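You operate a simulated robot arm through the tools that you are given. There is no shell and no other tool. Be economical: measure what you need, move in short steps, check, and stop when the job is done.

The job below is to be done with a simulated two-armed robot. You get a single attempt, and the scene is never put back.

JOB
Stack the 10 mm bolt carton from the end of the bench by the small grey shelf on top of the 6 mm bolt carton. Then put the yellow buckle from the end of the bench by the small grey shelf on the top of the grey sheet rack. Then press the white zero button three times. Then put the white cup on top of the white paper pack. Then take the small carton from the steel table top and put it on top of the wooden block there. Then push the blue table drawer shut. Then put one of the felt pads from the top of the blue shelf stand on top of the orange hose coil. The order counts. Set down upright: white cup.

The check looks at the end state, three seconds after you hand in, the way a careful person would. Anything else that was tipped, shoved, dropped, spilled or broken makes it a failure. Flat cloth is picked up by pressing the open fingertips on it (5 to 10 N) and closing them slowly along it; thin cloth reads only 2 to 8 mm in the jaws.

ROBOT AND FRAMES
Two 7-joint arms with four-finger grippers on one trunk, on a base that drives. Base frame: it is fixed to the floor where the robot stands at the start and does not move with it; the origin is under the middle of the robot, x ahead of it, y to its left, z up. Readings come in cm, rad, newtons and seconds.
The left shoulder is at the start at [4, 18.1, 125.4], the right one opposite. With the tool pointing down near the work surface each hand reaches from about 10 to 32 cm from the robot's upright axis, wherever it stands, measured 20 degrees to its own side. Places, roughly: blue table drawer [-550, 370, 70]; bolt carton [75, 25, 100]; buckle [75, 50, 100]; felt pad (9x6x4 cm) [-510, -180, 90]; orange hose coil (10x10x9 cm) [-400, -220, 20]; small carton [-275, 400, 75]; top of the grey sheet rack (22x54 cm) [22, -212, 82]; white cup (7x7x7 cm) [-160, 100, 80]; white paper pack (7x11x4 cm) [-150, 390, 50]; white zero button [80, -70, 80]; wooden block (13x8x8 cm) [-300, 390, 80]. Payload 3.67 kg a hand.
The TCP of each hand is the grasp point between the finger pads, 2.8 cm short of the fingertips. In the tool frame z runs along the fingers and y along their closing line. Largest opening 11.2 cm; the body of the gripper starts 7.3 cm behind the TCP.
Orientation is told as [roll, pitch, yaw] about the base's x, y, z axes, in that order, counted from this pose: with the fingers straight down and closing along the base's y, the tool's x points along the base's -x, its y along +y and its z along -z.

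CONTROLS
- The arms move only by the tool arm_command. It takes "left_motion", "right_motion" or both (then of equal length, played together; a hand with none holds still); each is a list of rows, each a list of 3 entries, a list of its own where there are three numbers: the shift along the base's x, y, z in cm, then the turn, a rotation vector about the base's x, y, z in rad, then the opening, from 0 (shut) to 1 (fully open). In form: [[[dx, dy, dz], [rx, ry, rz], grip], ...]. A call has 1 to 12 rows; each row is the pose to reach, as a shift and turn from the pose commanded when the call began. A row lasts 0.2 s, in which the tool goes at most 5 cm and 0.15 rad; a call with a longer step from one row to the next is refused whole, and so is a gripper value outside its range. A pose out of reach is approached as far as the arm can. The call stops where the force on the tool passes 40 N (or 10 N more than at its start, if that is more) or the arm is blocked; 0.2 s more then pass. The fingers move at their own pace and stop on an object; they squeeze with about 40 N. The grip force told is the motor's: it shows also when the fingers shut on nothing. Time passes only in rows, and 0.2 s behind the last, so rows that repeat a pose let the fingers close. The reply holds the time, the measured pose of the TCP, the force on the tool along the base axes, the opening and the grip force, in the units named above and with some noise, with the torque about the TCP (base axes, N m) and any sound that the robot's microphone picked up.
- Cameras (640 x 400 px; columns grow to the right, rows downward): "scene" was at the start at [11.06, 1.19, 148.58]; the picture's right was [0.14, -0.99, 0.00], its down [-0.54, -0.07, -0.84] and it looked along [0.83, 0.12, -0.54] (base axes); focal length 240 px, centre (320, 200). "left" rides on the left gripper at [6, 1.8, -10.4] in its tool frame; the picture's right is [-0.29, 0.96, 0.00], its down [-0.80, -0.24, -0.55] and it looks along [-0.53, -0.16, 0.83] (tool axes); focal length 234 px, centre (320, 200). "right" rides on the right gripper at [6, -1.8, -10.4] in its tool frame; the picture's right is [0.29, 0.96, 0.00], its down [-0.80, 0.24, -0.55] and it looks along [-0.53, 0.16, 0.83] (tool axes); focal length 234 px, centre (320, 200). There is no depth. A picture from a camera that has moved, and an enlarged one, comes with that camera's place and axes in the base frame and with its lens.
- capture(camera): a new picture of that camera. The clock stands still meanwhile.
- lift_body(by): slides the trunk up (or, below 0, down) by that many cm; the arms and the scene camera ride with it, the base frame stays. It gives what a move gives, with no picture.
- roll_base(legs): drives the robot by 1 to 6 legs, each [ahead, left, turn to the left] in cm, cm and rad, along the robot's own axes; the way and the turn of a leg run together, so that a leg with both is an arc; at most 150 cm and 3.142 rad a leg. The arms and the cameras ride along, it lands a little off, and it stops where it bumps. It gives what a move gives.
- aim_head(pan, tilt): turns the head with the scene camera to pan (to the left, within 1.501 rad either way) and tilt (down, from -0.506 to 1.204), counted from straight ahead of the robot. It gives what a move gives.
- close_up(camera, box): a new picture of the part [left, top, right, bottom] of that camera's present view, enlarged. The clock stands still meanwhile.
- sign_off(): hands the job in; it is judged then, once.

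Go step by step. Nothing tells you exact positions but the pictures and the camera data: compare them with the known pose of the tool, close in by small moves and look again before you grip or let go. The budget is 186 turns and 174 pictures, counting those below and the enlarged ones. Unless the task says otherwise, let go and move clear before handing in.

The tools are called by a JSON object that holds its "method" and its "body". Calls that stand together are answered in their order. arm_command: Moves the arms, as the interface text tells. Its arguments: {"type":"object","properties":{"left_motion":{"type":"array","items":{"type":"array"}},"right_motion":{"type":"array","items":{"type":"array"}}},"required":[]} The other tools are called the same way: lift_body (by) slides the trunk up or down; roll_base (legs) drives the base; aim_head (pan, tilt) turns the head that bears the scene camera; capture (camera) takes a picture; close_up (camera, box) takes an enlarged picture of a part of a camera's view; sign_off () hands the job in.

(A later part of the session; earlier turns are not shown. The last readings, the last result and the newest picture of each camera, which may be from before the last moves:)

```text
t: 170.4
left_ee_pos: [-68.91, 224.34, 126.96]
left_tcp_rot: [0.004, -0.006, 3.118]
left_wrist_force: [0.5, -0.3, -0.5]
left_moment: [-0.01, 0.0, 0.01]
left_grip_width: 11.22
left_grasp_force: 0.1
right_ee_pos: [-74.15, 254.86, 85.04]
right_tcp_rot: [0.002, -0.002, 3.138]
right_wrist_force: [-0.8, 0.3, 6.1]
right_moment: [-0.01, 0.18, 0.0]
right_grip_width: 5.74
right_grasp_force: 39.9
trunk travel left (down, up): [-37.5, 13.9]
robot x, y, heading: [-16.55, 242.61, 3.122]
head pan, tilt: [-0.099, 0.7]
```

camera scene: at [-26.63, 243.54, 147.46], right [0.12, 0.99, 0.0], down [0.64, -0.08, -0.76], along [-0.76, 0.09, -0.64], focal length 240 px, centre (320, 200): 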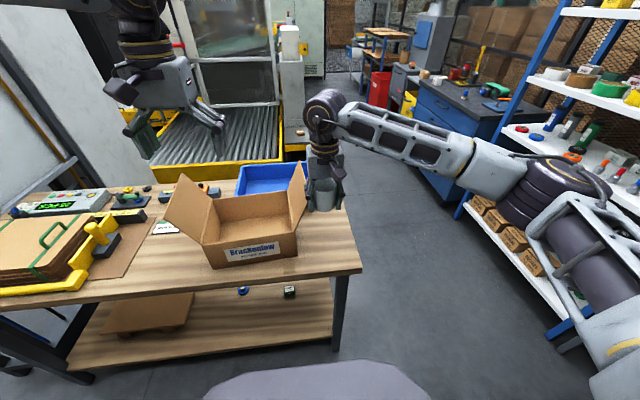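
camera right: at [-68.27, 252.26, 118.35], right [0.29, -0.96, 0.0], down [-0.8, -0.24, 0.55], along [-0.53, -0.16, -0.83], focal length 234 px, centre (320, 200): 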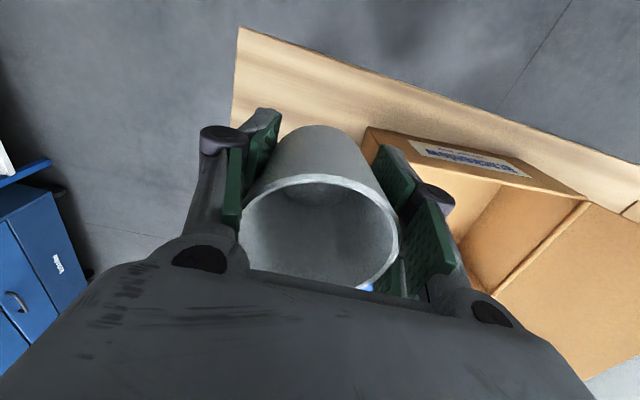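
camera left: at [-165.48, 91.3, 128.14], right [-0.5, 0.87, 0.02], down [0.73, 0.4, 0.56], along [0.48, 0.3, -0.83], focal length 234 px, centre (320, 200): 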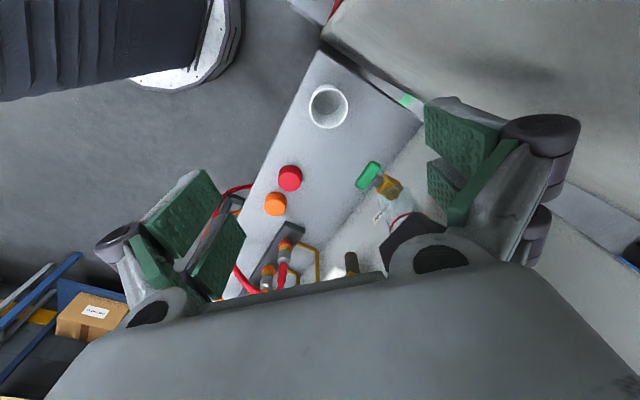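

Contact. I release, rise, and tilt the hand forward behind the cup.

{"method": "arm_command", "body": {"right_motion": [[[0, 0, 0.1], [0, 0, 0], 0.65], [[0, 0, 0.1], [0, 0, 0], 0.78], [[0, 0, 0.1], [0, 0, 0], 0.78], [[0, 0, 4], [0, 0, 0], 0.78], [[0, 0, 8], [0, 0, 0], 0.78], [[0, 0, 12], [0, 0, 0], 0.78], [[3, 0, 15], [0, 0, 0], 0.78], [[7, 0, 17], [0, 0, 0], 0.78]]}}

{"method": "arm_command", "body": {"right_motion": [[[1, 0, 0], [0, 0.14, 0], 0.85], [[2, 0, 0], [0, 0.28, 0], 0.85], [[4, 0, 0], [0, 0.42, 0], 0.85], [[6, 0, 0], [0, 0.56, 0], 0.85], [[8, 0, -1], [0, 0.7, 0], 0.85], [[9, 0, -3], [0, 0.84, 0], 0.85], [[9, 0, -6], [0, 0.95, 0], 0.85], [[9, 0, -9], [0, 1.05, 0], 0.85], [[9, 0, -11], [0, 1.05, 0], 0.85], [[9, 0, -11], [0, 1.05, 0], 0.85]]}}

{"method": "capture", "body": {"camera": "right"}}

{"method": "close_up", "body": {"camera": "scene", "box": [260, 180, 420, 280]}}

```text
t: 172.2
left_ee_pos: [-68.76, 224.35, 126.87]
left_tcp_rot: [0.005, -0.008, 3.117]
left_wrist_force: [0.5, -0.3, 0.4]
left_moment: [0.01, 0.04, 0.02]
left_grip_width: 11.21
left_grasp_force: 0.0
right_ee_pos: [-67.1, 255.1, 101.93]
right_tcp_rot: [0.003, -0.002, 3.138]
right_wrist_force: [-0.1, -1.0, 1.0]
right_moment: [-0.01, 0.06, 0.02]
right_grip_width: 8.76
right_grasp_force: 0.1
trunk travel left (down, up): [-37.5, 13.9]
robot x, y, heading: [-16.34, 242.57, 3.124]
head pan, tilt: [-0.099, 0.7]
```

```text
t: 174.4
left_ee_pos: [-68.96, 224.26, 126.89]
left_tcp_rot: [0.004, -0.008, 3.115]
left_wrist_force: [1.1, -0.3, 0.6]
left_moment: [0.0, 0.01, 0.02]
left_grip_width: 11.21
left_grasp_force: 0.0
right_ee_pos: [-58.02, 252.77, 91.93]
right_tcp_rot: [-0.002, -1.05, -3.142]
right_wrist_force: [0.2, -0.8, -0.4]
right_moment: [0.01, -0.03, -0.01]
right_grip_width: 9.53
right_grasp_force: 0.1
right hand out of reach, approached as far as the arm can: row 5, 6, 7, 8, 9, 10
trunk travel left (down, up): [-37.5, 13.9]
robot x, y, heading: [-16.38, 243.06, 3.12]
head pan, tilt: [-0.099, 0.7]
```

```text
86 pictures are left
camera right: at [-46.17, 254.72, 91.93], right [0.14, -0.96, -0.25], down [0.08, -0.24, 0.97], along [-0.99, -0.16, 0.05], focal length 234 px, centre (320, 200)
```

right: 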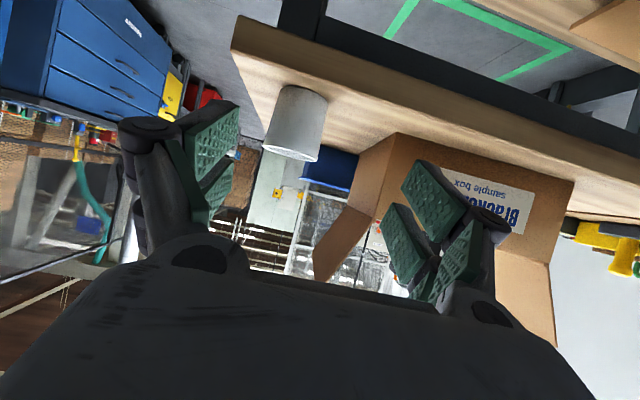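

```text
4.00 times, centred on (340, 230) of scene
camera zoom: at [-26.57, 243.45, 147.46], right [0.12, 0.99, 0.0], down [0.64, -0.08, -0.77], along [-0.76, 0.09, -0.64], focal length 960 px, centre (240, 80)
```

zoom: 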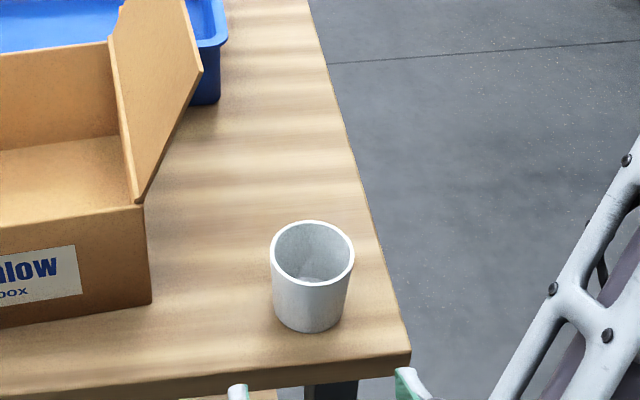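

Cup stands at about [-74.4, 255]. I back off 12 cm and lower the trunk a bit for room, then set the hand level with the cup.

{"method": "roll_base", "body": {"legs": [[-12, 0, 0]]}}

{"method": "lift_body", "body": {"by": -6}}

{"method": "arm_command", "body": {"right_motion": [[[-3, 1.2, 0], [0, 0, 0], 0.85], [[-7, 2.2, 0], [0, 0, 0], 0.85], [[-10, 2.2, 0], [0, 0, 0], 0.85], [[-14, 2.2, 0], [0, 0, 0], 0.85], [[-14, 2.2, 0], [0, 0, 0], 0.85]]}}

{"method": "capture", "body": {"camera": "right"}}

{"method": "close_up", "body": {"camera": "scene", "box": [240, 160, 400, 260]}}

```text
t: 175.7
left_ee_pos: [-57.12, 224.0, 126.78]
left_tcp_rot: [0.005, -0.006, 3.115]
left_wrist_force: [0.1, -0.1, -0.6]
left_moment: [0.02, 0.0, -0.02]
left_grip_width: 11.17
left_grasp_force: 0.2
right_ee_pos: [-46.24, 252.71, 91.89]
right_tcp_rot: [0.001, -1.047, 3.138]
right_wrist_force: [0.7, 0.0, -0.7]
right_moment: [-0.01, 0.0, -0.06]
right_grip_width: 9.49
right_grasp_force: 0.1
trunk travel left (down, up): [-37.5, 13.9]
robot x, y, heading: [-4.52, 242.65, 3.122]
head pan, tilt: [-0.099, 0.7]
```

```text
t: 176.7
left_ee_pos: [-57.06, 224.05, 120.75]
left_tcp_rot: [0.003, -0.008, 3.115]
left_wrist_force: [-0.5, -0.7, 0.3]
left_moment: [0.03, -0.01, -0.02]
left_grip_width: 11.19
left_grasp_force: 0.0
right_ee_pos: [-46.3, 252.65, 85.89]
right_tcp_rot: [0.001, -1.046, 3.139]
right_wrist_force: [-0.7, -0.1, -0.5]
right_moment: [0.04, 0.02, -0.02]
right_grip_width: 9.52
right_grasp_force: 0.1
trunk travel left (down, up): [-31.5, 19.9]
robot x, y, heading: [-4.39, 242.37, 3.118]
head pan, tilt: [-0.099, 0.7]
```

```text
t: 177.9
left_ee_pos: [-56.89, 224.03, 120.81]
left_tcp_rot: [0.005, -0.008, 3.116]
left_wrist_force: [0.0, 0.9, -0.3]
left_moment: [0.01, -0.01, -0.04]
left_grip_width: 11.21
left_grasp_force: 0.0
right_ee_pos: [-60.31, 254.03, 86.47]
right_tcp_rot: [-0.004, -1.044, 3.137]
right_wrist_force: [0.4, 0.8, 0.3]
right_moment: [0.02, -0.02, -0.01]
right_grip_width: 9.52
right_grasp_force: 0.1
right hand out of reach, approached as far as the arm can: row 1, 2, 3, 4, 5
trunk travel left (down, up): [-31.5, 19.9]
robot x, y, heading: [-4.23, 242.47, 3.123]
head pan, tilt: [-0.099, 0.7]
```

```text
84 pictures are left
camera right: at [-48.39, 255.75, 86.5], right [0.14, -0.96, -0.25], down [0.08, -0.24, 0.97], along [-0.99, -0.15, 0.04], focal length 234 px, centre (320, 200)
```

right: 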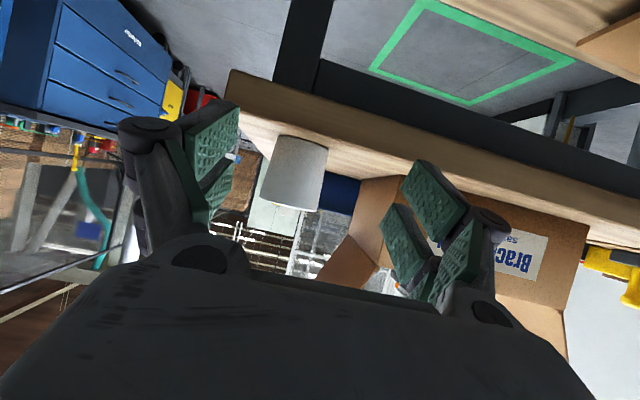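

```text
4.00 times, centred on (320, 210) of scene
camera zoom: at [-14.63, 243.33, 141.48], right [0.12, 0.99, 0.0], down [0.64, -0.08, -0.77], along [-0.76, 0.09, -0.64], focal length 960 px, centre (320, 160)
```

zoom: 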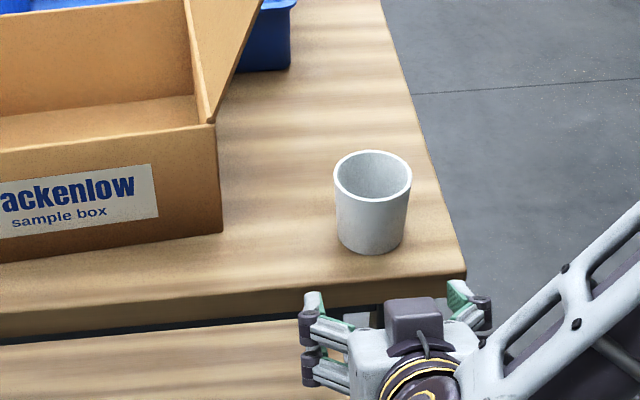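

The joints want more distance. I back off a further 10 cm and lower the trunk 4 cm more.

{"method": "roll_base", "body": {"legs": [[-12, 0, 0]]}}

{"method": "lift_body", "body": {"by": -5}}

{"method": "arm_command", "body": {"right_motion": [[[-3, 0.5, 2], [0, 0, 0], 0.85], [[-7, 1, 4], [0, 0, 0], 0.85], [[-11.5, 1, 4.5], [0, 0, 0], 0.85], [[-11.5, 1, 4.5], [0, 0, 0], 0.85]]}}

{"method": "capture", "body": {"camera": "right"}}

```text
t: 179.3
left_ee_pos: [-46.5, 223.93, 120.7]
left_tcp_rot: [0.002, -0.003, 3.122]
left_wrist_force: [-0.3, -0.1, -0.3]
left_moment: [0.01, -0.1, 0.03]
left_grip_width: 11.22
left_grasp_force: 0.2
right_ee_pos: [-49.9, 253.67, 86.34]
right_tcp_rot: [-0.005, -1.042, -3.14]
right_wrist_force: [0.2, -0.6, -0.5]
right_moment: [0.0, 0.07, 0.0]
right_grip_width: 9.52
right_grasp_force: 0.1
trunk travel left (down, up): [-31.5, 19.9]
robot x, y, heading: [6.38, 242.43, 3.126]
head pan, tilt: [-0.099, 0.7]
stopped in leg 1: the robot was blocked; the commanded pose is now the measured one
```

```text
t: 180.2
left_ee_pos: [-46.07, 223.85, 116.06]
left_tcp_rot: [0.002, -0.01, 3.122]
left_wrist_force: [0.3, 0.4, -0.3]
left_moment: [0.01, 0.01, -0.01]
left_grip_width: 11.21
left_grasp_force: 0.1
right_ee_pos: [-49.77, 253.75, 81.66]
right_tcp_rot: [-0.003, -1.044, -3.14]
right_wrist_force: [0.0, -0.2, 0.5]
right_moment: [0.0, -0.02, 0.0]
right_grip_width: 9.5
right_grasp_force: 0.0
trunk travel left (down, up): [-26.5, 24.9]
robot x, y, heading: [6.29, 242.66, 3.13]
head pan, tilt: [-0.099, 0.7]
```

```text
t: 181.2
left_ee_pos: [-45.98, 223.91, 116.1]
left_tcp_rot: [0.004, -0.008, 3.122]
left_wrist_force: [-0.4, 0.0, 0.3]
left_moment: [0.03, 0.04, 0.04]
left_grip_width: 11.2
left_grasp_force: 0.1
right_ee_pos: [-61.01, 254.8, 86.17]
right_tcp_rot: [-0.005, -1.047, -3.139]
right_wrist_force: [0.6, 0.8, -0.2]
right_moment: [0.0, -0.01, 0.01]
right_grip_width: 9.5
right_grasp_force: 0.0
trunk travel left (down, up): [-26.5, 24.9]
robot x, y, heading: [6.19, 242.54, 3.129]
head pan, tilt: [-0.099, 0.7]
```

```text
82 pictures are left
camera right: at [-49.18, 256.67, 86.11], right [0.14, -0.96, -0.25], down [0.08, -0.24, 0.97], along [-0.99, -0.16, 0.04], focal length 234 px, centre (320, 200)
```

right: 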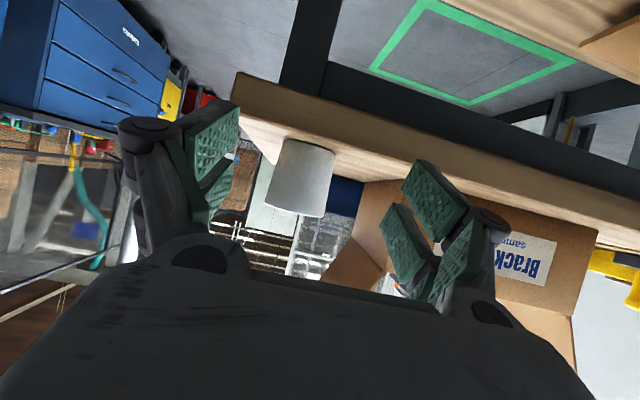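

Reachable now, but the base bumped something behind; I ease it forward 2 cm and then slide the fingers around the cup.

{"method": "roll_base", "body": {"legs": [[2, 0, 0]]}}

{"method": "arm_command", "body": {"right_motion": [[[-3, 0.4, -0.2], [0, 0, 0], 0.85], [[-6, 0.4, -0.2], [0, 0, 0], 0.85], [[-9, 0.4, -0.2], [0, 0, 0], 0.85], [[-9, 0.4, -0.2], [0, 0, 0], 0.85]]}}

{"method": "capture", "body": {"camera": "right"}}

{"method": "close_up", "body": {"camera": "scene", "box": [240, 140, 400, 240]}}

```text
t: 182.0
left_ee_pos: [-47.88, 223.88, 116.17]
left_tcp_rot: [0.004, -0.011, 3.124]
left_wrist_force: [0.5, -1.1, 0.1]
left_moment: [0.0, 0.05, 0.0]
left_grip_width: 11.2
left_grasp_force: 0.2
right_ee_pos: [-62.84, 254.74, 86.16]
right_tcp_rot: [-0.004, -1.047, -3.141]
right_wrist_force: [-0.1, -0.3, 0.7]
right_moment: [-0.03, -0.02, -0.02]
right_grip_width: 9.52
right_grasp_force: 0.6
trunk travel left (down, up): [-26.5, 24.9]
robot x, y, heading: [4.28, 242.38, 3.134]
head pan, tilt: [-0.099, 0.7]
```

```text
t: 183.0
left_ee_pos: [-47.98, 223.96, 116.01]
left_tcp_rot: [0.004, -0.01, 3.123]
left_wrist_force: [0.9, 0.4, -0.2]
left_moment: [0.02, 0.02, 0.02]
left_grip_width: 11.23
left_grasp_force: 0.1
right_ee_pos: [-72.05, 255.13, 85.96]
right_tcp_rot: [-0.002, -1.045, -3.136]
right_wrist_force: [0.6, 0.2, 0.1]
right_moment: [0.01, -0.04, -0.03]
right_grip_width: 9.53
right_grasp_force: 0.0
trunk travel left (down, up): [-26.5, 24.9]
robot x, y, heading: [4.16, 242.5, 3.132]
head pan, tilt: [-0.099, 0.7]
```

```text
81 pictures are left
camera right: at [-60.12, 257.0, 85.85], right [0.14, -0.96, -0.25], down [0.08, -0.24, 0.97], along [-0.99, -0.16, 0.04], focal length 234 px, centre (320, 200)
```

right: 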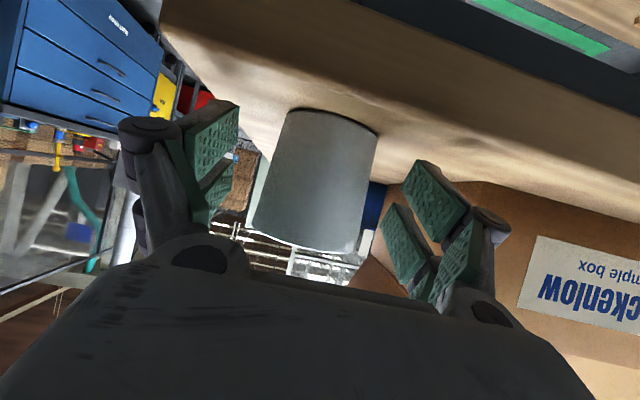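

```text
4.00 times, centred on (320, 190) of scene
camera zoom: at [-5.85, 243.46, 136.55], right [0.11, 0.99, 0.0], down [0.64, -0.07, -0.77], along [-0.76, 0.09, -0.64], focal length 960 px, centre (320, 240)
```

zoom: 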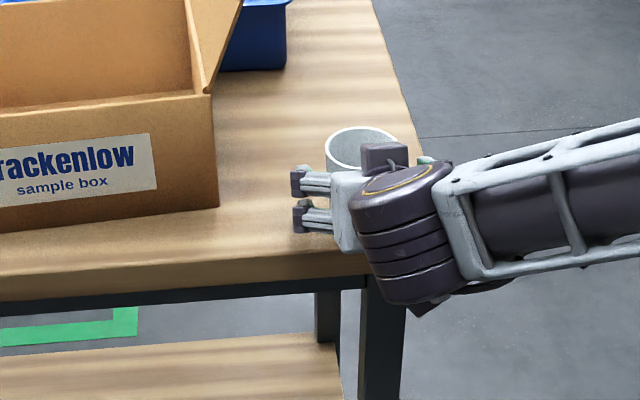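

{"method": "arm_command", "body": {"right_motion": [[[-1.2, 0, 0], [0, 0, 0], 0.85], [[-2.4, 0, 0], [0, 0, 0], 0.85], [[-2.4, 0, 0], [0, 0, 0], 0.6], [[-2.4, 0, 0], [0, 0, 0], 0.5], [[-2.4, 0, 0], [0, 0, 0], 0.5], [[-2.4, 0, 0], [0, 0, 0], 0.5]]}}

{"method": "capture", "body": {"camera": "right"}}

```text
t: 184.4
left_ee_pos: [-48.07, 223.91, 116.01]
left_tcp_rot: [0.003, -0.006, 3.124]
left_wrist_force: [0.0, -0.4, -0.6]
left_moment: [0.0, 0.01, -0.03]
left_grip_width: 11.22
left_grasp_force: 0.0
right_ee_pos: [-74.48, 255.1, 85.98]
right_tcp_rot: [-0.004, -1.044, -3.141]
right_wrist_force: [-0.2, 0.0, 0.5]
right_moment: [-0.01, -0.01, -0.04]
right_grip_width: 6.01
right_grasp_force: 40.2
trunk travel left (down, up): [-26.5, 24.9]
robot x, y, heading: [3.99, 242.17, 3.128]
head pan, tilt: [-0.099, 0.7]
```

```text
79 pictures are left
camera right: at [-62.55, 256.99, 85.88], right [0.14, -0.96, -0.25], down [0.08, -0.24, 0.97], along [-0.99, -0.16, 0.04], focal length 234 px, centre (320, 200)
```

right: 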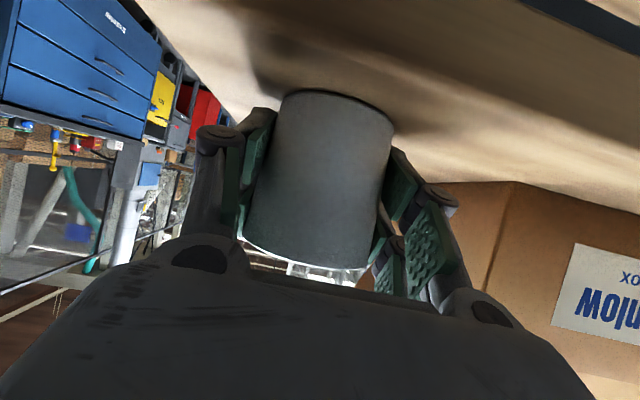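

Cup gripped tilted-hand. I lift with the trunk, raise the left hand, and move toward the shelves: strafe, then turn.

{"method": "lift_body", "body": {"by": 8}}

{"method": "arm_command", "body": {"left_motion": [[[0, 0, 4], [0, 0, 0], 1], [[0, 0, 8], [0, 0, 0], 1], [[0, 0, 12], [0, 0, 0], 1], [[0, 0, 15], [0, 0, 0], 1]]}}

{"method": "roll_base", "body": {"legs": [[2, -54, 0], [32, 0, 0], [0, 0, -0.86]]}}

{"method": "aim_head", "body": {"pan": 0.15, "tilt": 0.6}}

{"method": "capture", "body": {"camera": "scene"}}

```text
t: 185.6
left_ee_pos: [-48.08, 223.8, 123.94]
left_tcp_rot: [0.003, -0.006, 3.123]
left_wrist_force: [-0.1, 0.1, -0.1]
left_moment: [-0.03, -0.01, -0.04]
left_grip_width: 11.19
left_grasp_force: 0.1
right_ee_pos: [-74.37, 255.18, 93.65]
right_tcp_rot: [-0.003, -1.043, -3.14]
right_wrist_force: [-0.1, -0.4, 0.0]
right_moment: [-0.03, -0.02, 0.0]
right_grip_width: 5.99
right_grasp_force: 39.9
trunk travel left (down, up): [-34.5, 16.9]
robot x, y, heading: [4.41, 242.6, 3.134]
head pan, tilt: [-0.099, 0.7]
```

```text
t: 186.6
left_ee_pos: [-48.12, 223.93, 138.89]
left_tcp_rot: [0.004, -0.006, 3.123]
left_wrist_force: [0.0, -0.1, 0.6]
left_moment: [-0.01, 0.02, 0.02]
left_grip_width: 11.18
left_grasp_force: 0.1
right_ee_pos: [-74.35, 255.26, 93.73]
right_tcp_rot: [-0.005, -1.044, -3.139]
right_wrist_force: [-0.1, -1.0, -0.9]
right_moment: [0.0, -0.01, 0.02]
right_grip_width: 5.98
right_grasp_force: 39.4
trunk travel left (down, up): [-34.5, 16.9]
robot x, y, heading: [4.31, 242.48, 3.125]
head pan, tilt: [-0.099, 0.7]
```

```text
t: 194.0
left_ee_pos: [-77.59, 323.41, 138.8]
left_tcp_rot: [0.003, -0.007, 2.272]
left_wrist_force: [-0.2, 0.6, -0.4]
left_moment: [0.0, -0.03, 0.01]
left_grip_width: 11.19
left_grasp_force: 0.0
right_ee_pos: [-71.6, 363.79, 93.79]
right_tcp_rot: [-0.005, -1.044, 2.296]
right_wrist_force: [-0.4, 0.3, 0.7]
right_moment: [-0.05, 0.0, -0.02]
right_grip_width: 5.98
right_grasp_force: 39.5
trunk travel left (down, up): [-34.5, 16.9]
robot x, y, heading: [-28.75, 295.88, 2.276]
head pan, tilt: [-0.099, 0.7]
```

```text
t: 194.8
left_ee_pos: [-77.52, 323.43, 138.97]
left_tcp_rot: [0.004, -0.007, 2.274]
left_wrist_force: [0.3, -0.3, 0.3]
left_moment: [0.04, 0.0, 0.02]
left_grip_width: 11.19
left_grasp_force: 0.0
right_ee_pos: [-71.6, 363.87, 93.85]
right_tcp_rot: [-0.003, -1.044, 2.294]
right_wrist_force: [-0.4, 1.2, -0.4]
right_moment: [0.0, -0.02, -0.01]
right_grip_width: 5.98
right_grasp_force: 39.9
trunk travel left (down, up): [-34.5, 16.9]
robot x, y, heading: [-29.01, 296.13, 2.283]
head pan, tilt: [0.15, 0.6]
```

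```text
78 pictures are left
camera scene: at [-36.8, 303.61, 145.31], right [0.65, 0.76, 0.0], down [0.43, -0.37, -0.82], along [-0.62, 0.54, -0.57], focal length 240 px, centre (320, 200)
```

scene: 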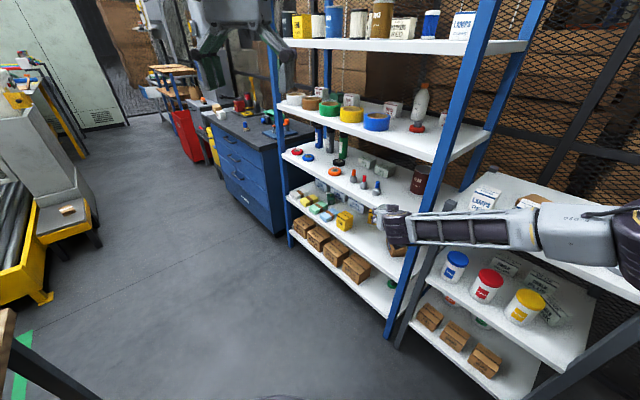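

The rack front is at y ≈ 380, x -161…-63. I move diagonally to about 24 cm short of the pack.

{"method": "roll_base", "body": {"legs": [[47, 49, 0]]}}

{"method": "lift_body", "body": {"by": -25}}

{"method": "aim_head", "body": {"pan": -0.05, "tilt": 0.6}}

{"method": "capture", "body": {"camera": "scene"}}

{"method": "capture", "body": {"camera": "right"}}

```text
t: 198.5
left_ee_pos: [-145.11, 327.28, 138.88]
left_tcp_rot: [0.004, -0.007, 2.272]
left_wrist_force: [0.9, -0.2, -1.2]
left_moment: [0.04, -0.01, -0.03]
left_grip_width: 11.19
left_grasp_force: 0.0
right_ee_pos: [-139.16, 367.53, 93.71]
right_tcp_rot: [-0.005, -1.044, 2.294]
right_wrist_force: [-0.2, -0.1, -1.1]
right_moment: [0.0, 0.01, -0.01]
right_grip_width: 5.95
right_grasp_force: 40.1
trunk travel left (down, up): [-34.5, 16.9]
robot x, y, heading: [-96.66, 300.2, 2.273]
head pan, tilt: [0.15, 0.6]
```

```text
t: 201.1
left_ee_pos: [-145.18, 327.11, 113.85]
left_tcp_rot: [0.004, -0.008, 2.271]
left_wrist_force: [0.1, 0.3, -0.5]
left_moment: [0.02, -0.03, 0.01]
left_grip_width: 11.21
left_grasp_force: 0.0
right_ee_pos: [-139.06, 367.44, 68.7]
right_tcp_rot: [-0.003, -1.046, 2.296]
right_wrist_force: [-0.2, 0.7, -0.1]
right_moment: [0.03, -0.02, 0.0]
right_grip_width: 5.95
right_grasp_force: 40.2
trunk travel left (down, up): [-9.5, 41.9]
robot x, y, heading: [-96.33, 300.43, 2.277]
head pan, tilt: [0.15, 0.6]
```

```text
t: 201.8
left_ee_pos: [-145.05, 327.11, 113.95]
left_tcp_rot: [0.002, -0.006, 2.273]
left_wrist_force: [0.4, -0.2, 1.0]
left_moment: [-0.01, 0.03, 0.0]
left_grip_width: 11.19
left_grasp_force: 0.0
right_ee_pos: [-139.17, 367.62, 68.83]
right_tcp_rot: [-0.003, -1.044, 2.295]
right_wrist_force: [0.6, 0.3, -0.3]
right_moment: [-0.04, 0.01, 0.03]
right_grip_width: 5.96
right_grasp_force: 39.6
trunk travel left (down, up): [-9.5, 41.9]
robot x, y, heading: [-96.27, 299.93, 2.278]
head pan, tilt: [-0.051, 0.6]
```

```text
77 pictures are left
camera scene: at [-103.11, 308.52, 120.32], right [0.79, 0.61, 0.0], down [0.35, -0.45, -0.82], along [-0.5, 0.65, -0.57], focal length 240 px, centre (320, 200)
```

scene: 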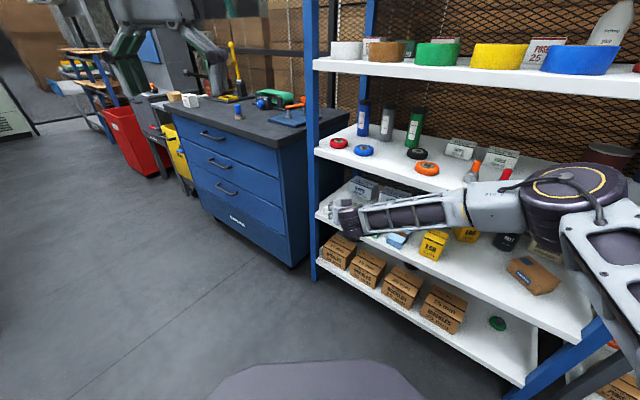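

```text
76 pictures are left
camera right: at [-129.94, 359.78, 68.77], right [-0.62, -0.74, -0.25], down [-0.13, -0.22, 0.97], along [-0.77, 0.64, 0.04], focal length 234 px, centre (320, 200)
```

right: 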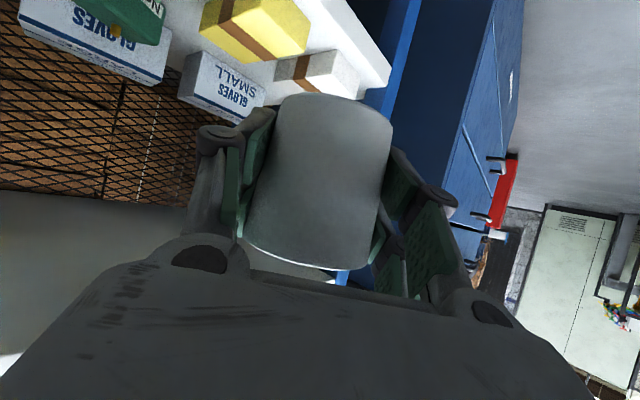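

{"method": "close_up", "body": {"camera": "right", "box": [180, 0, 420, 150]}}

{"method": "capture", "body": {"camera": "left"}}

```text
2.67 times, centred on (300, 75) of right
camera zoom: at [-129.94, 359.78, 68.77], right [-0.62, -0.74, -0.25], down [-0.13, -0.22, 0.97], along [-0.77, 0.64, 0.04], focal length 624 px, centre (373, 533)
```

zoom: 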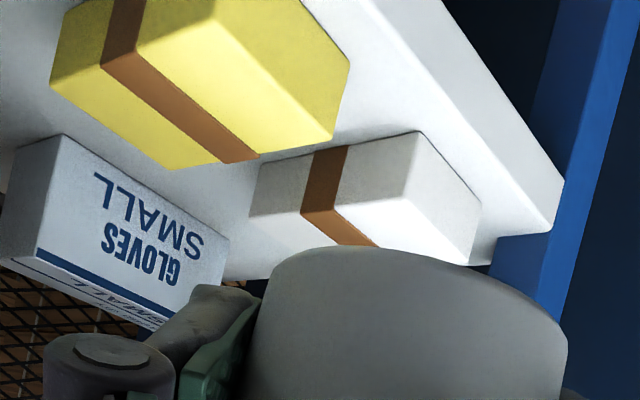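

```text
74 pictures are left
camera left: at [-142.53, 321.41, 124.34], right [-0.92, -0.4, 0.01], down [-0.33, 0.76, 0.56], along [-0.23, 0.51, -0.83], focal length 234 px, centre (320, 200)
```

left: 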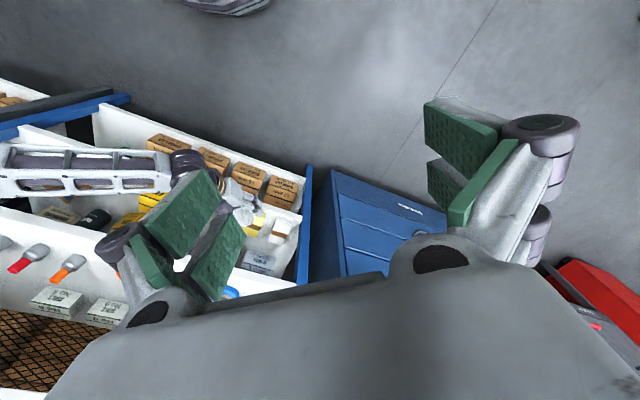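

The white pack spans x -159.5…-152.5, y 382.5…394, top about z 54. I lower 5 cm more and drive straight ahead about 23 cm first.

{"method": "lift_body", "body": {"by": -4.5}}

{"method": "roll_base", "body": {"legs": [[20, 0, 0]]}}

{"method": "capture", "body": {"camera": "right"}}

{"method": "capture", "body": {"camera": "scene"}}

```text
t: 202.7
left_ee_pos: [-145.09, 327.1, 109.51]
left_tcp_rot: [0.003, -0.008, 2.273]
left_wrist_force: [0.3, -0.3, 0.3]
left_moment: [0.02, -0.03, 0.03]
left_grip_width: 11.18
left_grasp_force: 0.0
right_ee_pos: [-139.09, 367.5, 64.23]
right_tcp_rot: [-0.004, -1.046, 2.294]
right_wrist_force: [-0.1, -0.5, 0.2]
right_moment: [0.0, -0.04, -0.02]
right_grip_width: 5.94
right_grasp_force: 40.3
trunk travel left (down, up): [-5.0, 46.4]
robot x, y, heading: [-95.87, 299.75, 2.278]
head pan, tilt: [-0.051, 0.6]
```

```text
t: 204.3
left_ee_pos: [-157.95, 342.19, 109.27]
left_tcp_rot: [0.005, -0.004, 2.272]
left_wrist_force: [-0.5, 1.2, -0.6]
left_moment: [-0.01, -0.03, -0.03]
left_grip_width: 11.21
left_grasp_force: 0.0
right_ee_pos: [-151.89, 382.53, 64.18]
right_tcp_rot: [-0.002, -1.043, 2.293]
right_wrist_force: [0.5, 0.6, 0.0]
right_moment: [0.02, 0.02, 0.01]
right_grip_width: 5.94
right_grasp_force: 39.7
trunk travel left (down, up): [-5.0, 46.4]
robot x, y, heading: [-109.37, 314.83, 2.281]
head pan, tilt: [-0.051, 0.6]
```

```text
73 pictures are left
camera right: at [-142.72, 374.76, 64.16], right [-0.62, -0.74, -0.25], down [-0.13, -0.22, 0.97], along [-0.77, 0.64, 0.04], focal length 234 px, centre (320, 200)
```

right: 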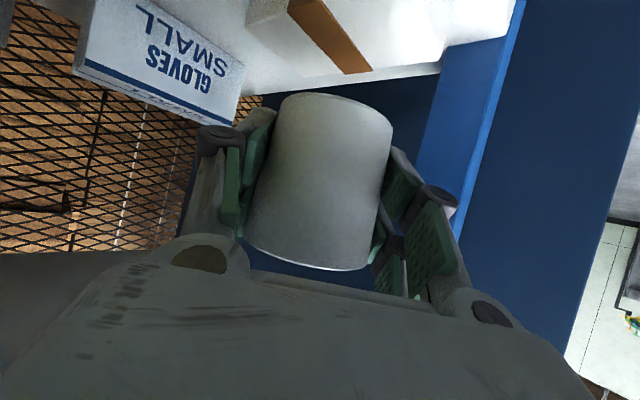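

```text
72 pictures are left
camera scene: at [-115.96, 323.54, 115.78], right [0.79, 0.61, 0.0], down [0.35, -0.45, -0.82], along [-0.5, 0.65, -0.57], focal length 240 px, centre (320, 200)
```

scene: 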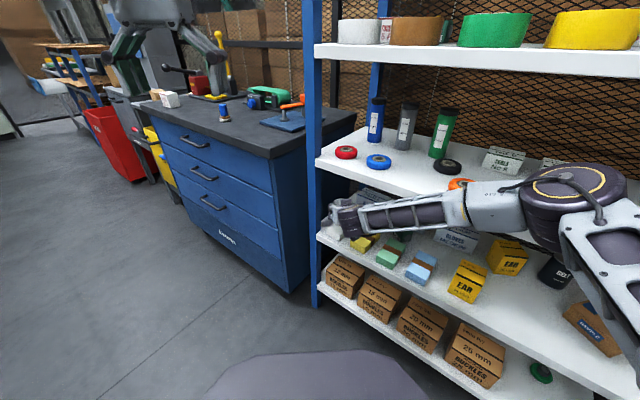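

{"method": "roll_base", "body": {"legs": [[6.3, 0, 0]]}}

{"method": "capture", "body": {"camera": "right"}}

{"method": "capture", "body": {"camera": "left"}}

```text
t: 205.3
left_ee_pos: [-161.99, 346.55, 109.44]
left_tcp_rot: [0.002, -0.009, 2.274]
left_wrist_force: [0.1, -0.2, 0.2]
left_moment: [0.0, 0.0, 0.0]
left_grip_width: 11.2
left_grasp_force: 0.1
right_ee_pos: [-155.99, 386.87, 64.13]
right_tcp_rot: [-0.008, -1.044, 2.3]
right_wrist_force: [0.2, -0.1, 0.4]
right_moment: [0.01, -0.01, 0.04]
right_grip_width: 5.98
right_grasp_force: 39.7
trunk travel left (down, up): [-5.0, 46.4]
robot x, y, heading: [-113.26, 319.66, 2.276]
head pan, tilt: [-0.051, 0.6]
```

```text
71 pictures are left
camera right: at [-146.83, 379.09, 64.26], right [-0.62, -0.74, -0.25], down [-0.13, -0.22, 0.97], along [-0.77, 0.63, 0.04], focal length 234 px, centre (320, 200)
```

right: 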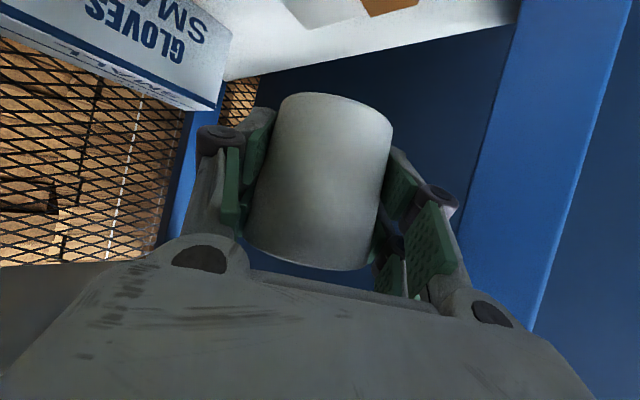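

```text
70 pictures are left
camera left: at [-159.4, 340.76, 119.85], right [-0.92, -0.4, 0.0], down [-0.33, 0.76, 0.56], along [-0.23, 0.51, -0.83], focal length 234 px, centre (320, 200)
```

left: 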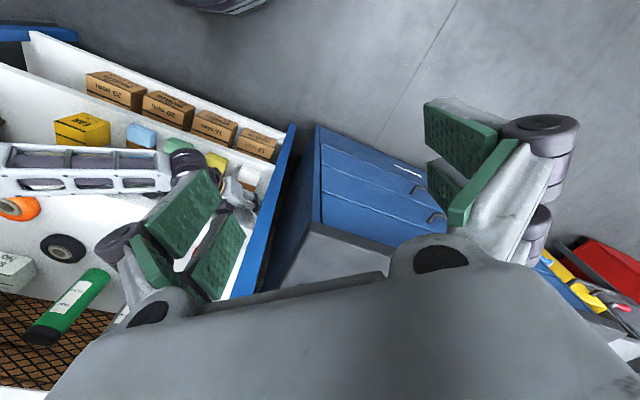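

I need a surer height and position of the shelf and pack before lowering; I take close-ups.

{"method": "close_up", "body": {"camera": "scene", "box": [290, 190, 450, 290]}}

{"method": "close_up", "body": {"camera": "right", "box": [220, 0, 540, 200]}}

{"method": "close_up", "body": {"camera": "left", "box": [130, 100, 310, 212]}}

```text
4.00 times, centred on (370, 240) of scene
camera zoom: at [-119.97, 327.9, 115.81], right [0.79, 0.61, 0.0], down [0.35, -0.45, -0.83], along [-0.5, 0.65, -0.56], focal length 960 px, centre (120, 40)
```

zoom: 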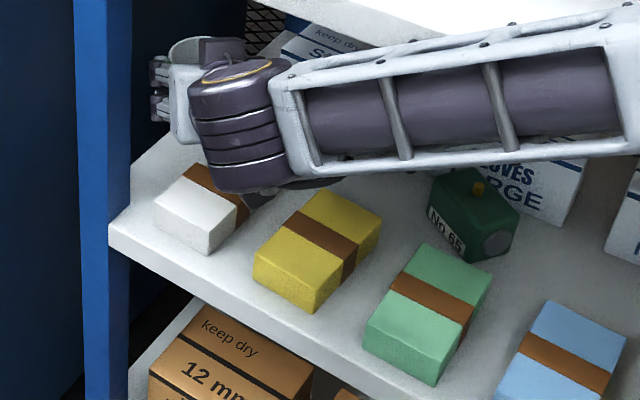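

```text
2.00 times, centred on (380, 100) of right
camera zoom: at [-146.83, 379.09, 64.26], right [-0.62, -0.74, -0.25], down [-0.13, -0.22, 0.97], along [-0.77, 0.63, 0.04], focal length 468 px, centre (200, 400)
```

zoom: 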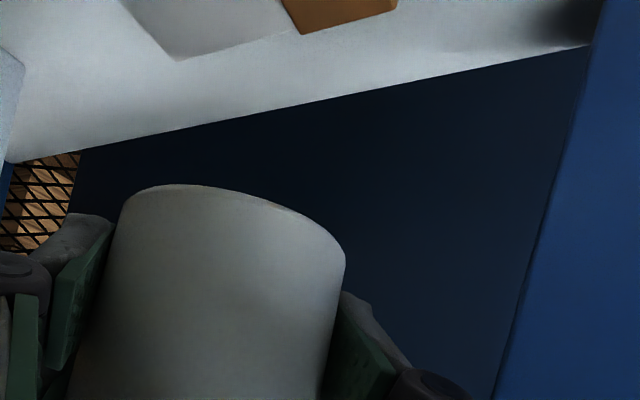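

```text
3.56 times, centred on (220, 156) of left
camera zoom: at [-159.4, 340.76, 119.85], right [-0.92, -0.4, 0.0], down [-0.33, 0.76, 0.56], along [-0.23, 0.51, -0.83], focal length 833 px, centre (676, 356)
```

zoom: 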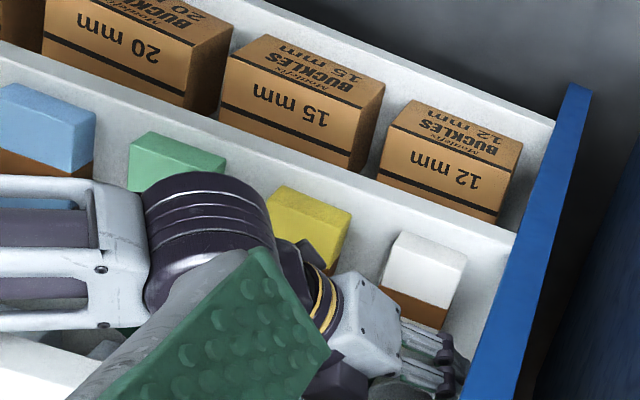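

The pack's front-right bottom corner triangulates to [-150.3, 380.4, 51.4], so its centre is [-153.8, 386], top 55.4. I correct the base and lower.

{"method": "roll_base", "body": {"legs": [[-2.3, -1.0, 0]]}}

{"method": "lift_body", "body": {"by": -2}}

{"method": "close_up", "body": {"camera": "scene", "box": [290, 180, 410, 255]}}

{"method": "close_up", "body": {"camera": "left", "box": [130, 100, 310, 212]}}

```text
t: 206.1
left_ee_pos: [-159.75, 345.65, 109.43]
left_tcp_rot: [0.004, -0.009, 2.273]
left_wrist_force: [0.6, -1.6, 0.6]
left_moment: [0.04, 0.04, 0.0]
left_grip_width: 11.18
left_grasp_force: 0.0
right_ee_pos: [-153.68, 385.83, 64.21]
right_tcp_rot: [0.0, -1.043, 2.296]
right_wrist_force: [0.5, -2.2, 0.2]
right_moment: [0.02, -0.01, 0.0]
right_grip_width: 5.92
right_grasp_force: 40.4
trunk travel left (down, up): [-5.0, 46.4]
robot x, y, heading: [-111.5, 318.54, 2.277]
head pan, tilt: [-0.051, 0.6]
```

```text
t: 206.8
left_ee_pos: [-159.69, 345.64, 107.41]
left_tcp_rot: [0.004, -0.009, 2.272]
left_wrist_force: [-0.3, 0.6, 0.2]
left_moment: [0.05, 0.0, -0.01]
left_grip_width: 11.17
left_grasp_force: 0.0
right_ee_pos: [-153.78, 385.92, 62.04]
right_tcp_rot: [-0.004, -1.042, 2.296]
right_wrist_force: [0.0, 0.7, 0.0]
right_moment: [0.02, -0.03, 0.01]
right_grip_width: 5.94
right_grasp_force: 39.9
trunk travel left (down, up): [-3.0, 48.4]
robot x, y, heading: [-111.09, 318.89, 2.281]
head pan, tilt: [-0.051, 0.6]
```

```text
5.33 times, centred on (350, 218) of scene
camera zoom: at [-117.75, 327.06, 113.83], right [0.79, 0.61, 0.0], down [0.35, -0.45, -0.82], along [-0.5, 0.65, -0.57], focal length 1280 px, centre (160, 107)
```

zoom: 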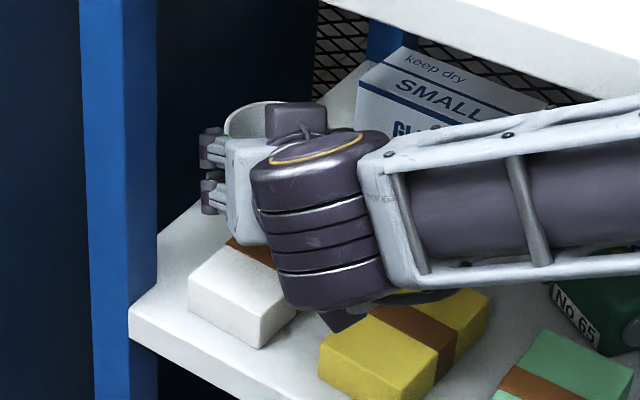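

```text
3.56 times, centred on (220, 156) of left
camera zoom: at [-157.17, 339.91, 117.89], right [-0.92, -0.4, 0.01], down [-0.33, 0.76, 0.56], along [-0.23, 0.51, -0.83], focal length 833 px, centre (676, 356)
```

zoom: 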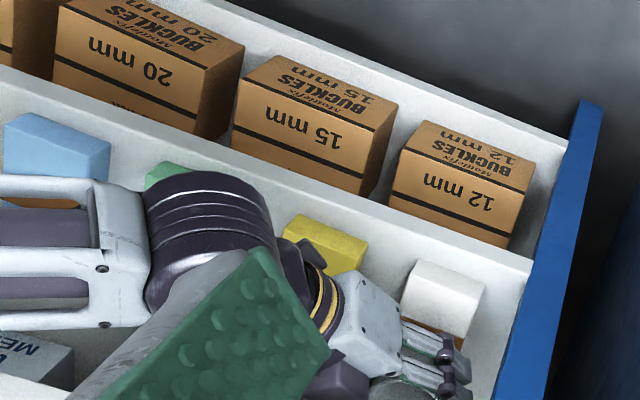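

{"method": "lift_body", "body": {"by": -0.6}}

{"method": "lift_body", "body": {"by": -0.3}}

```text
t: 207.3
left_ee_pos: [-159.75, 345.62, 106.89]
left_tcp_rot: [0.002, -0.01, 2.273]
left_wrist_force: [-0.5, 0.0, -0.4]
left_moment: [0.01, 0.03, -0.02]
left_grip_width: 11.2
left_grasp_force: 0.1
right_ee_pos: [-153.84, 385.88, 61.59]
right_tcp_rot: [-0.002, -1.042, 2.3]
right_wrist_force: [0.1, 1.0, -0.4]
right_moment: [-0.01, 0.0, 0.03]
right_grip_width: 5.93
right_grasp_force: 39.8
trunk travel left (down, up): [-2.4, 49.0]
robot x, y, heading: [-111.52, 318.46, 2.278]
head pan, tilt: [-0.051, 0.6]
```

```text
t: 207.8
left_ee_pos: [-159.84, 345.66, 106.67]
left_tcp_rot: [0.004, -0.009, 2.273]
left_wrist_force: [0.1, 0.8, 0.0]
left_moment: [0.02, 0.0, 0.01]
left_grip_width: 11.22
left_grasp_force: 0.0
right_ee_pos: [-153.89, 385.85, 61.23]
right_tcp_rot: [-0.004, -1.043, 2.297]
right_wrist_force: [-0.5, -0.1, -0.3]
right_moment: [0.0, -0.03, 0.01]
right_grip_width: 5.97
right_grasp_force: 39.9
trunk travel left (down, up): [-2.1, 49.3]
robot x, y, heading: [-111.29, 318.55, 2.28]
head pan, tilt: [-0.051, 0.6]
```

{"method": "lift_body", "body": {"by": -0.4}}

{"method": "lift_body", "body": {"by": -0.4}}

{"method": "capture", "body": {"camera": "right"}}

```text
t: 208.4
left_ee_pos: [-159.69, 345.66, 106.17]
left_tcp_rot: [0.004, -0.008, 2.274]
left_wrist_force: [-0.5, -0.2, 0.1]
left_moment: [0.01, 0.0, 0.0]
left_grip_width: 11.2
left_grasp_force: 0.1
right_ee_pos: [-153.8, 385.8, 60.85]
right_tcp_rot: [-0.004, -1.042, 2.299]
right_wrist_force: [-0.4, 0.3, 0.4]
right_moment: [0.01, 0.01, -0.03]
right_grip_width: 5.92
right_grasp_force: 40.1
trunk travel left (down, up): [-1.7, 49.7]
robot x, y, heading: [-111.06, 318.72, 2.279]
head pan, tilt: [-0.051, 0.6]
```

```text
t: 208.9
left_ee_pos: [-159.92, 345.72, 105.69]
left_tcp_rot: [0.003, -0.009, 2.273]
left_wrist_force: [0.2, -0.5, 0.6]
left_moment: [-0.02, -0.01, -0.02]
left_grip_width: 11.18
left_grasp_force: 0.0
right_ee_pos: [-153.92, 385.89, 60.48]
right_tcp_rot: [-0.003, -1.041, 2.299]
right_wrist_force: [0.5, 0.3, -1.0]
right_moment: [0.02, -0.02, -0.01]
right_grip_width: 5.96
right_grasp_force: 40.0
trunk travel left (down, up): [-1.3, 50.1]
robot x, y, heading: [-111.24, 318.46, 2.282]
head pan, tilt: [-0.051, 0.6]
```

```text
64 pictures are left
camera right: at [-144.6, 378.13, 60.53], right [-0.62, -0.74, -0.25], down [-0.13, -0.22, 0.97], along [-0.77, 0.63, 0.04], focal length 234 px, centre (320, 200)
```

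right: 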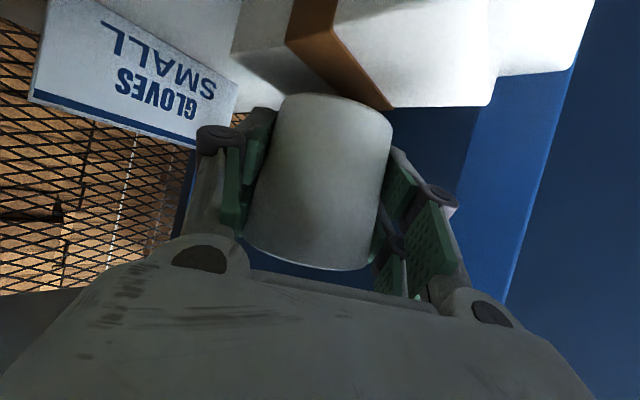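

{"method": "lift_body", "body": {"by": -0.5}}

{"method": "lift_body", "body": {"by": -0.4}}

```text
t: 209.4
left_ee_pos: [-159.79, 345.66, 105.44]
left_tcp_rot: [0.003, -0.01, 2.271]
left_wrist_force: [-0.1, 0.4, 0.0]
left_moment: [0.04, -0.01, 0.0]
left_grip_width: 11.21
left_grasp_force: 0.0
right_ee_pos: [-153.77, 385.87, 60.03]
right_tcp_rot: [-0.006, -1.042, 2.3]
right_wrist_force: [-0.5, 0.2, 0.6]
right_moment: [-0.01, 0.02, -0.02]
right_grip_width: 5.94
right_grasp_force: 39.5
trunk travel left (down, up): [-0.8, 50.6]
robot x, y, heading: [-111.23, 318.47, 2.287]
head pan, tilt: [-0.051, 0.6]
```

```text
t: 210.0
left_ee_pos: [-159.82, 345.51, 105.09]
left_tcp_rot: [0.001, -0.011, 2.273]
left_wrist_force: [-0.4, -0.1, 0.3]
left_moment: [0.01, 0.02, 0.0]
left_grip_width: 11.21
left_grasp_force: 0.1
right_ee_pos: [-153.73, 385.73, 59.81]
right_tcp_rot: [-0.006, -1.042, 2.3]
right_wrist_force: [0.8, -0.3, -0.1]
right_moment: [-0.03, 0.02, -0.01]
right_grip_width: 5.96
right_grasp_force: 40.6
trunk travel left (down, up): [-0.4, 51.0]
robot x, y, heading: [-110.97, 318.53, 2.284]
head pan, tilt: [-0.051, 0.6]
```

{"method": "arm_command", "body": {"right_motion": [[[0, 0, -0.25], [0, 0, 0], 0.5], [[0, 0, -0.5], [0, 0, 0], 0.5], [[0, 0, -0.5], [0, 0, 0], 0.5]]}}

{"method": "close_up", "body": {"camera": "right", "box": [220, 0, 540, 200]}}

```text
t: 210.8
left_ee_pos: [-159.74, 345.17, 105.09]
left_tcp_rot: [0.001, -0.013, 2.274]
left_wrist_force: [0.1, -0.9, 0.0]
left_moment: [0.03, 0.0, -0.01]
left_grip_width: 11.19
left_grasp_force: 0.0
right_ee_pos: [-153.98, 385.53, 59.65]
right_tcp_rot: [-0.008, -1.044, 2.303]
right_wrist_force: [-0.3, -0.6, 0.0]
right_moment: [-0.04, 0.02, 0.0]
right_grip_width: 5.91
right_grasp_force: 40.0
trunk travel left (down, up): [-0.4, 51.0]
robot x, y, heading: [-111.25, 318.95, 2.276]
head pan, tilt: [-0.051, 0.6]
```

```text
2.00 times, centred on (380, 100) of right
camera zoom: at [-144.69, 377.82, 59.48], right [-0.62, -0.74, -0.25], down [-0.13, -0.22, 0.97], along [-0.77, 0.63, 0.04], focal length 468 px, centre (200, 400)
```

zoom: 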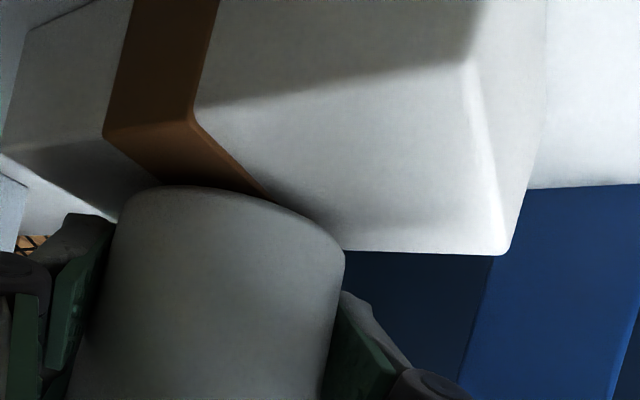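

{"method": "close_up", "body": {"camera": "scene", "box": [300, 190, 460, 290]}}

{"method": "capture", "body": {"camera": "left"}}

```text
4.00 times, centred on (380, 240) of scene
camera zoom: at [-117.75, 326.6, 111.4], right [0.79, 0.61, 0.0], down [0.35, -0.44, -0.83], along [-0.5, 0.66, -0.56], focal length 960 px, centre (80, 40)
```

zoom: 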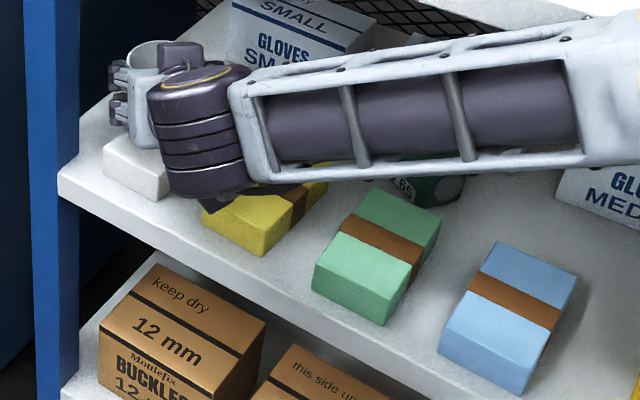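

```text
61 pictures are left
camera left: at [-157.17, 339.43, 115.5], right [-0.92, -0.4, 0.0], down [-0.33, 0.76, 0.56], along [-0.23, 0.52, -0.83], focal length 234 px, centre (320, 200)
```

left: 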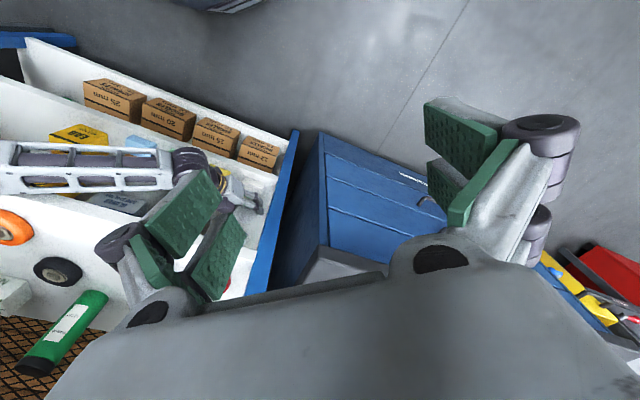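

{"method": "aim_head", "body": {"pan": -0.7, "tilt": 0.7}}

{"method": "capture", "body": {"camera": "scene"}}

```text
t: 211.8
left_ee_pos: [-159.84, 345.24, 104.98]
left_tcp_rot: [-0.001, -0.014, 2.272]
left_wrist_force: [0.3, -0.1, 1.0]
left_moment: [-0.02, -0.01, -0.01]
left_grip_width: 11.22
left_grasp_force: 0.0
right_ee_pos: [-153.84, 385.6, 59.43]
right_tcp_rot: [-0.011, -1.046, 2.304]
right_wrist_force: [0.7, -0.4, -0.5]
right_moment: [0.03, 0.02, -0.01]
right_grip_width: 5.94
right_grasp_force: 39.5
trunk travel left (down, up): [-0.4, 51.0]
robot x, y, heading: [-111.03, 318.61, 2.282]
head pan, tilt: [-0.7, 0.7]
```

```text
60 pictures are left
camera scene: at [-112.46, 328.09, 110.54], right [1.0, 0.01, 0.0], down [0.01, -0.64, -0.77], along [-0.01, 0.77, -0.64], focal length 240 px, centre (320, 200)
```

scene: 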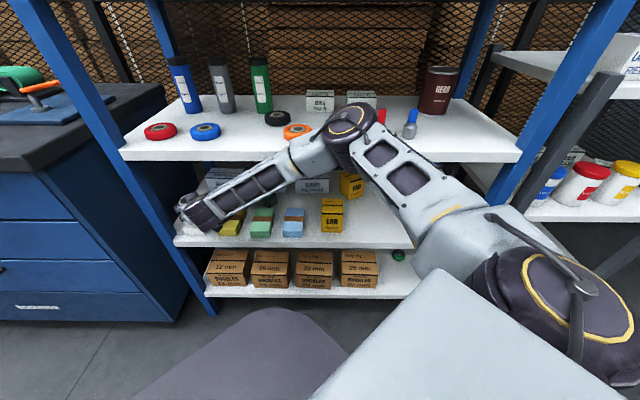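

{"method": "close_up", "body": {"camera": "scene", "box": [260, 70, 480, 208]}}

```text
2.90 times, centred on (370, 139) of scene
camera zoom: at [-112.46, 328.09, 110.54], right [1.0, 0.01, 0.0], down [0.01, -0.64, -0.77], along [-0.01, 0.77, -0.64], focal length 696 px, centre (175, 377)
```

zoom: 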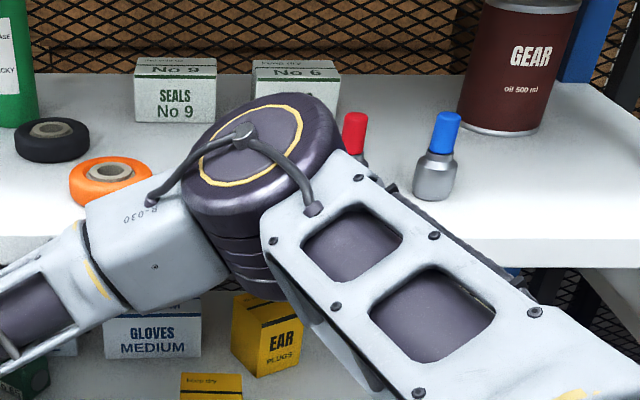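

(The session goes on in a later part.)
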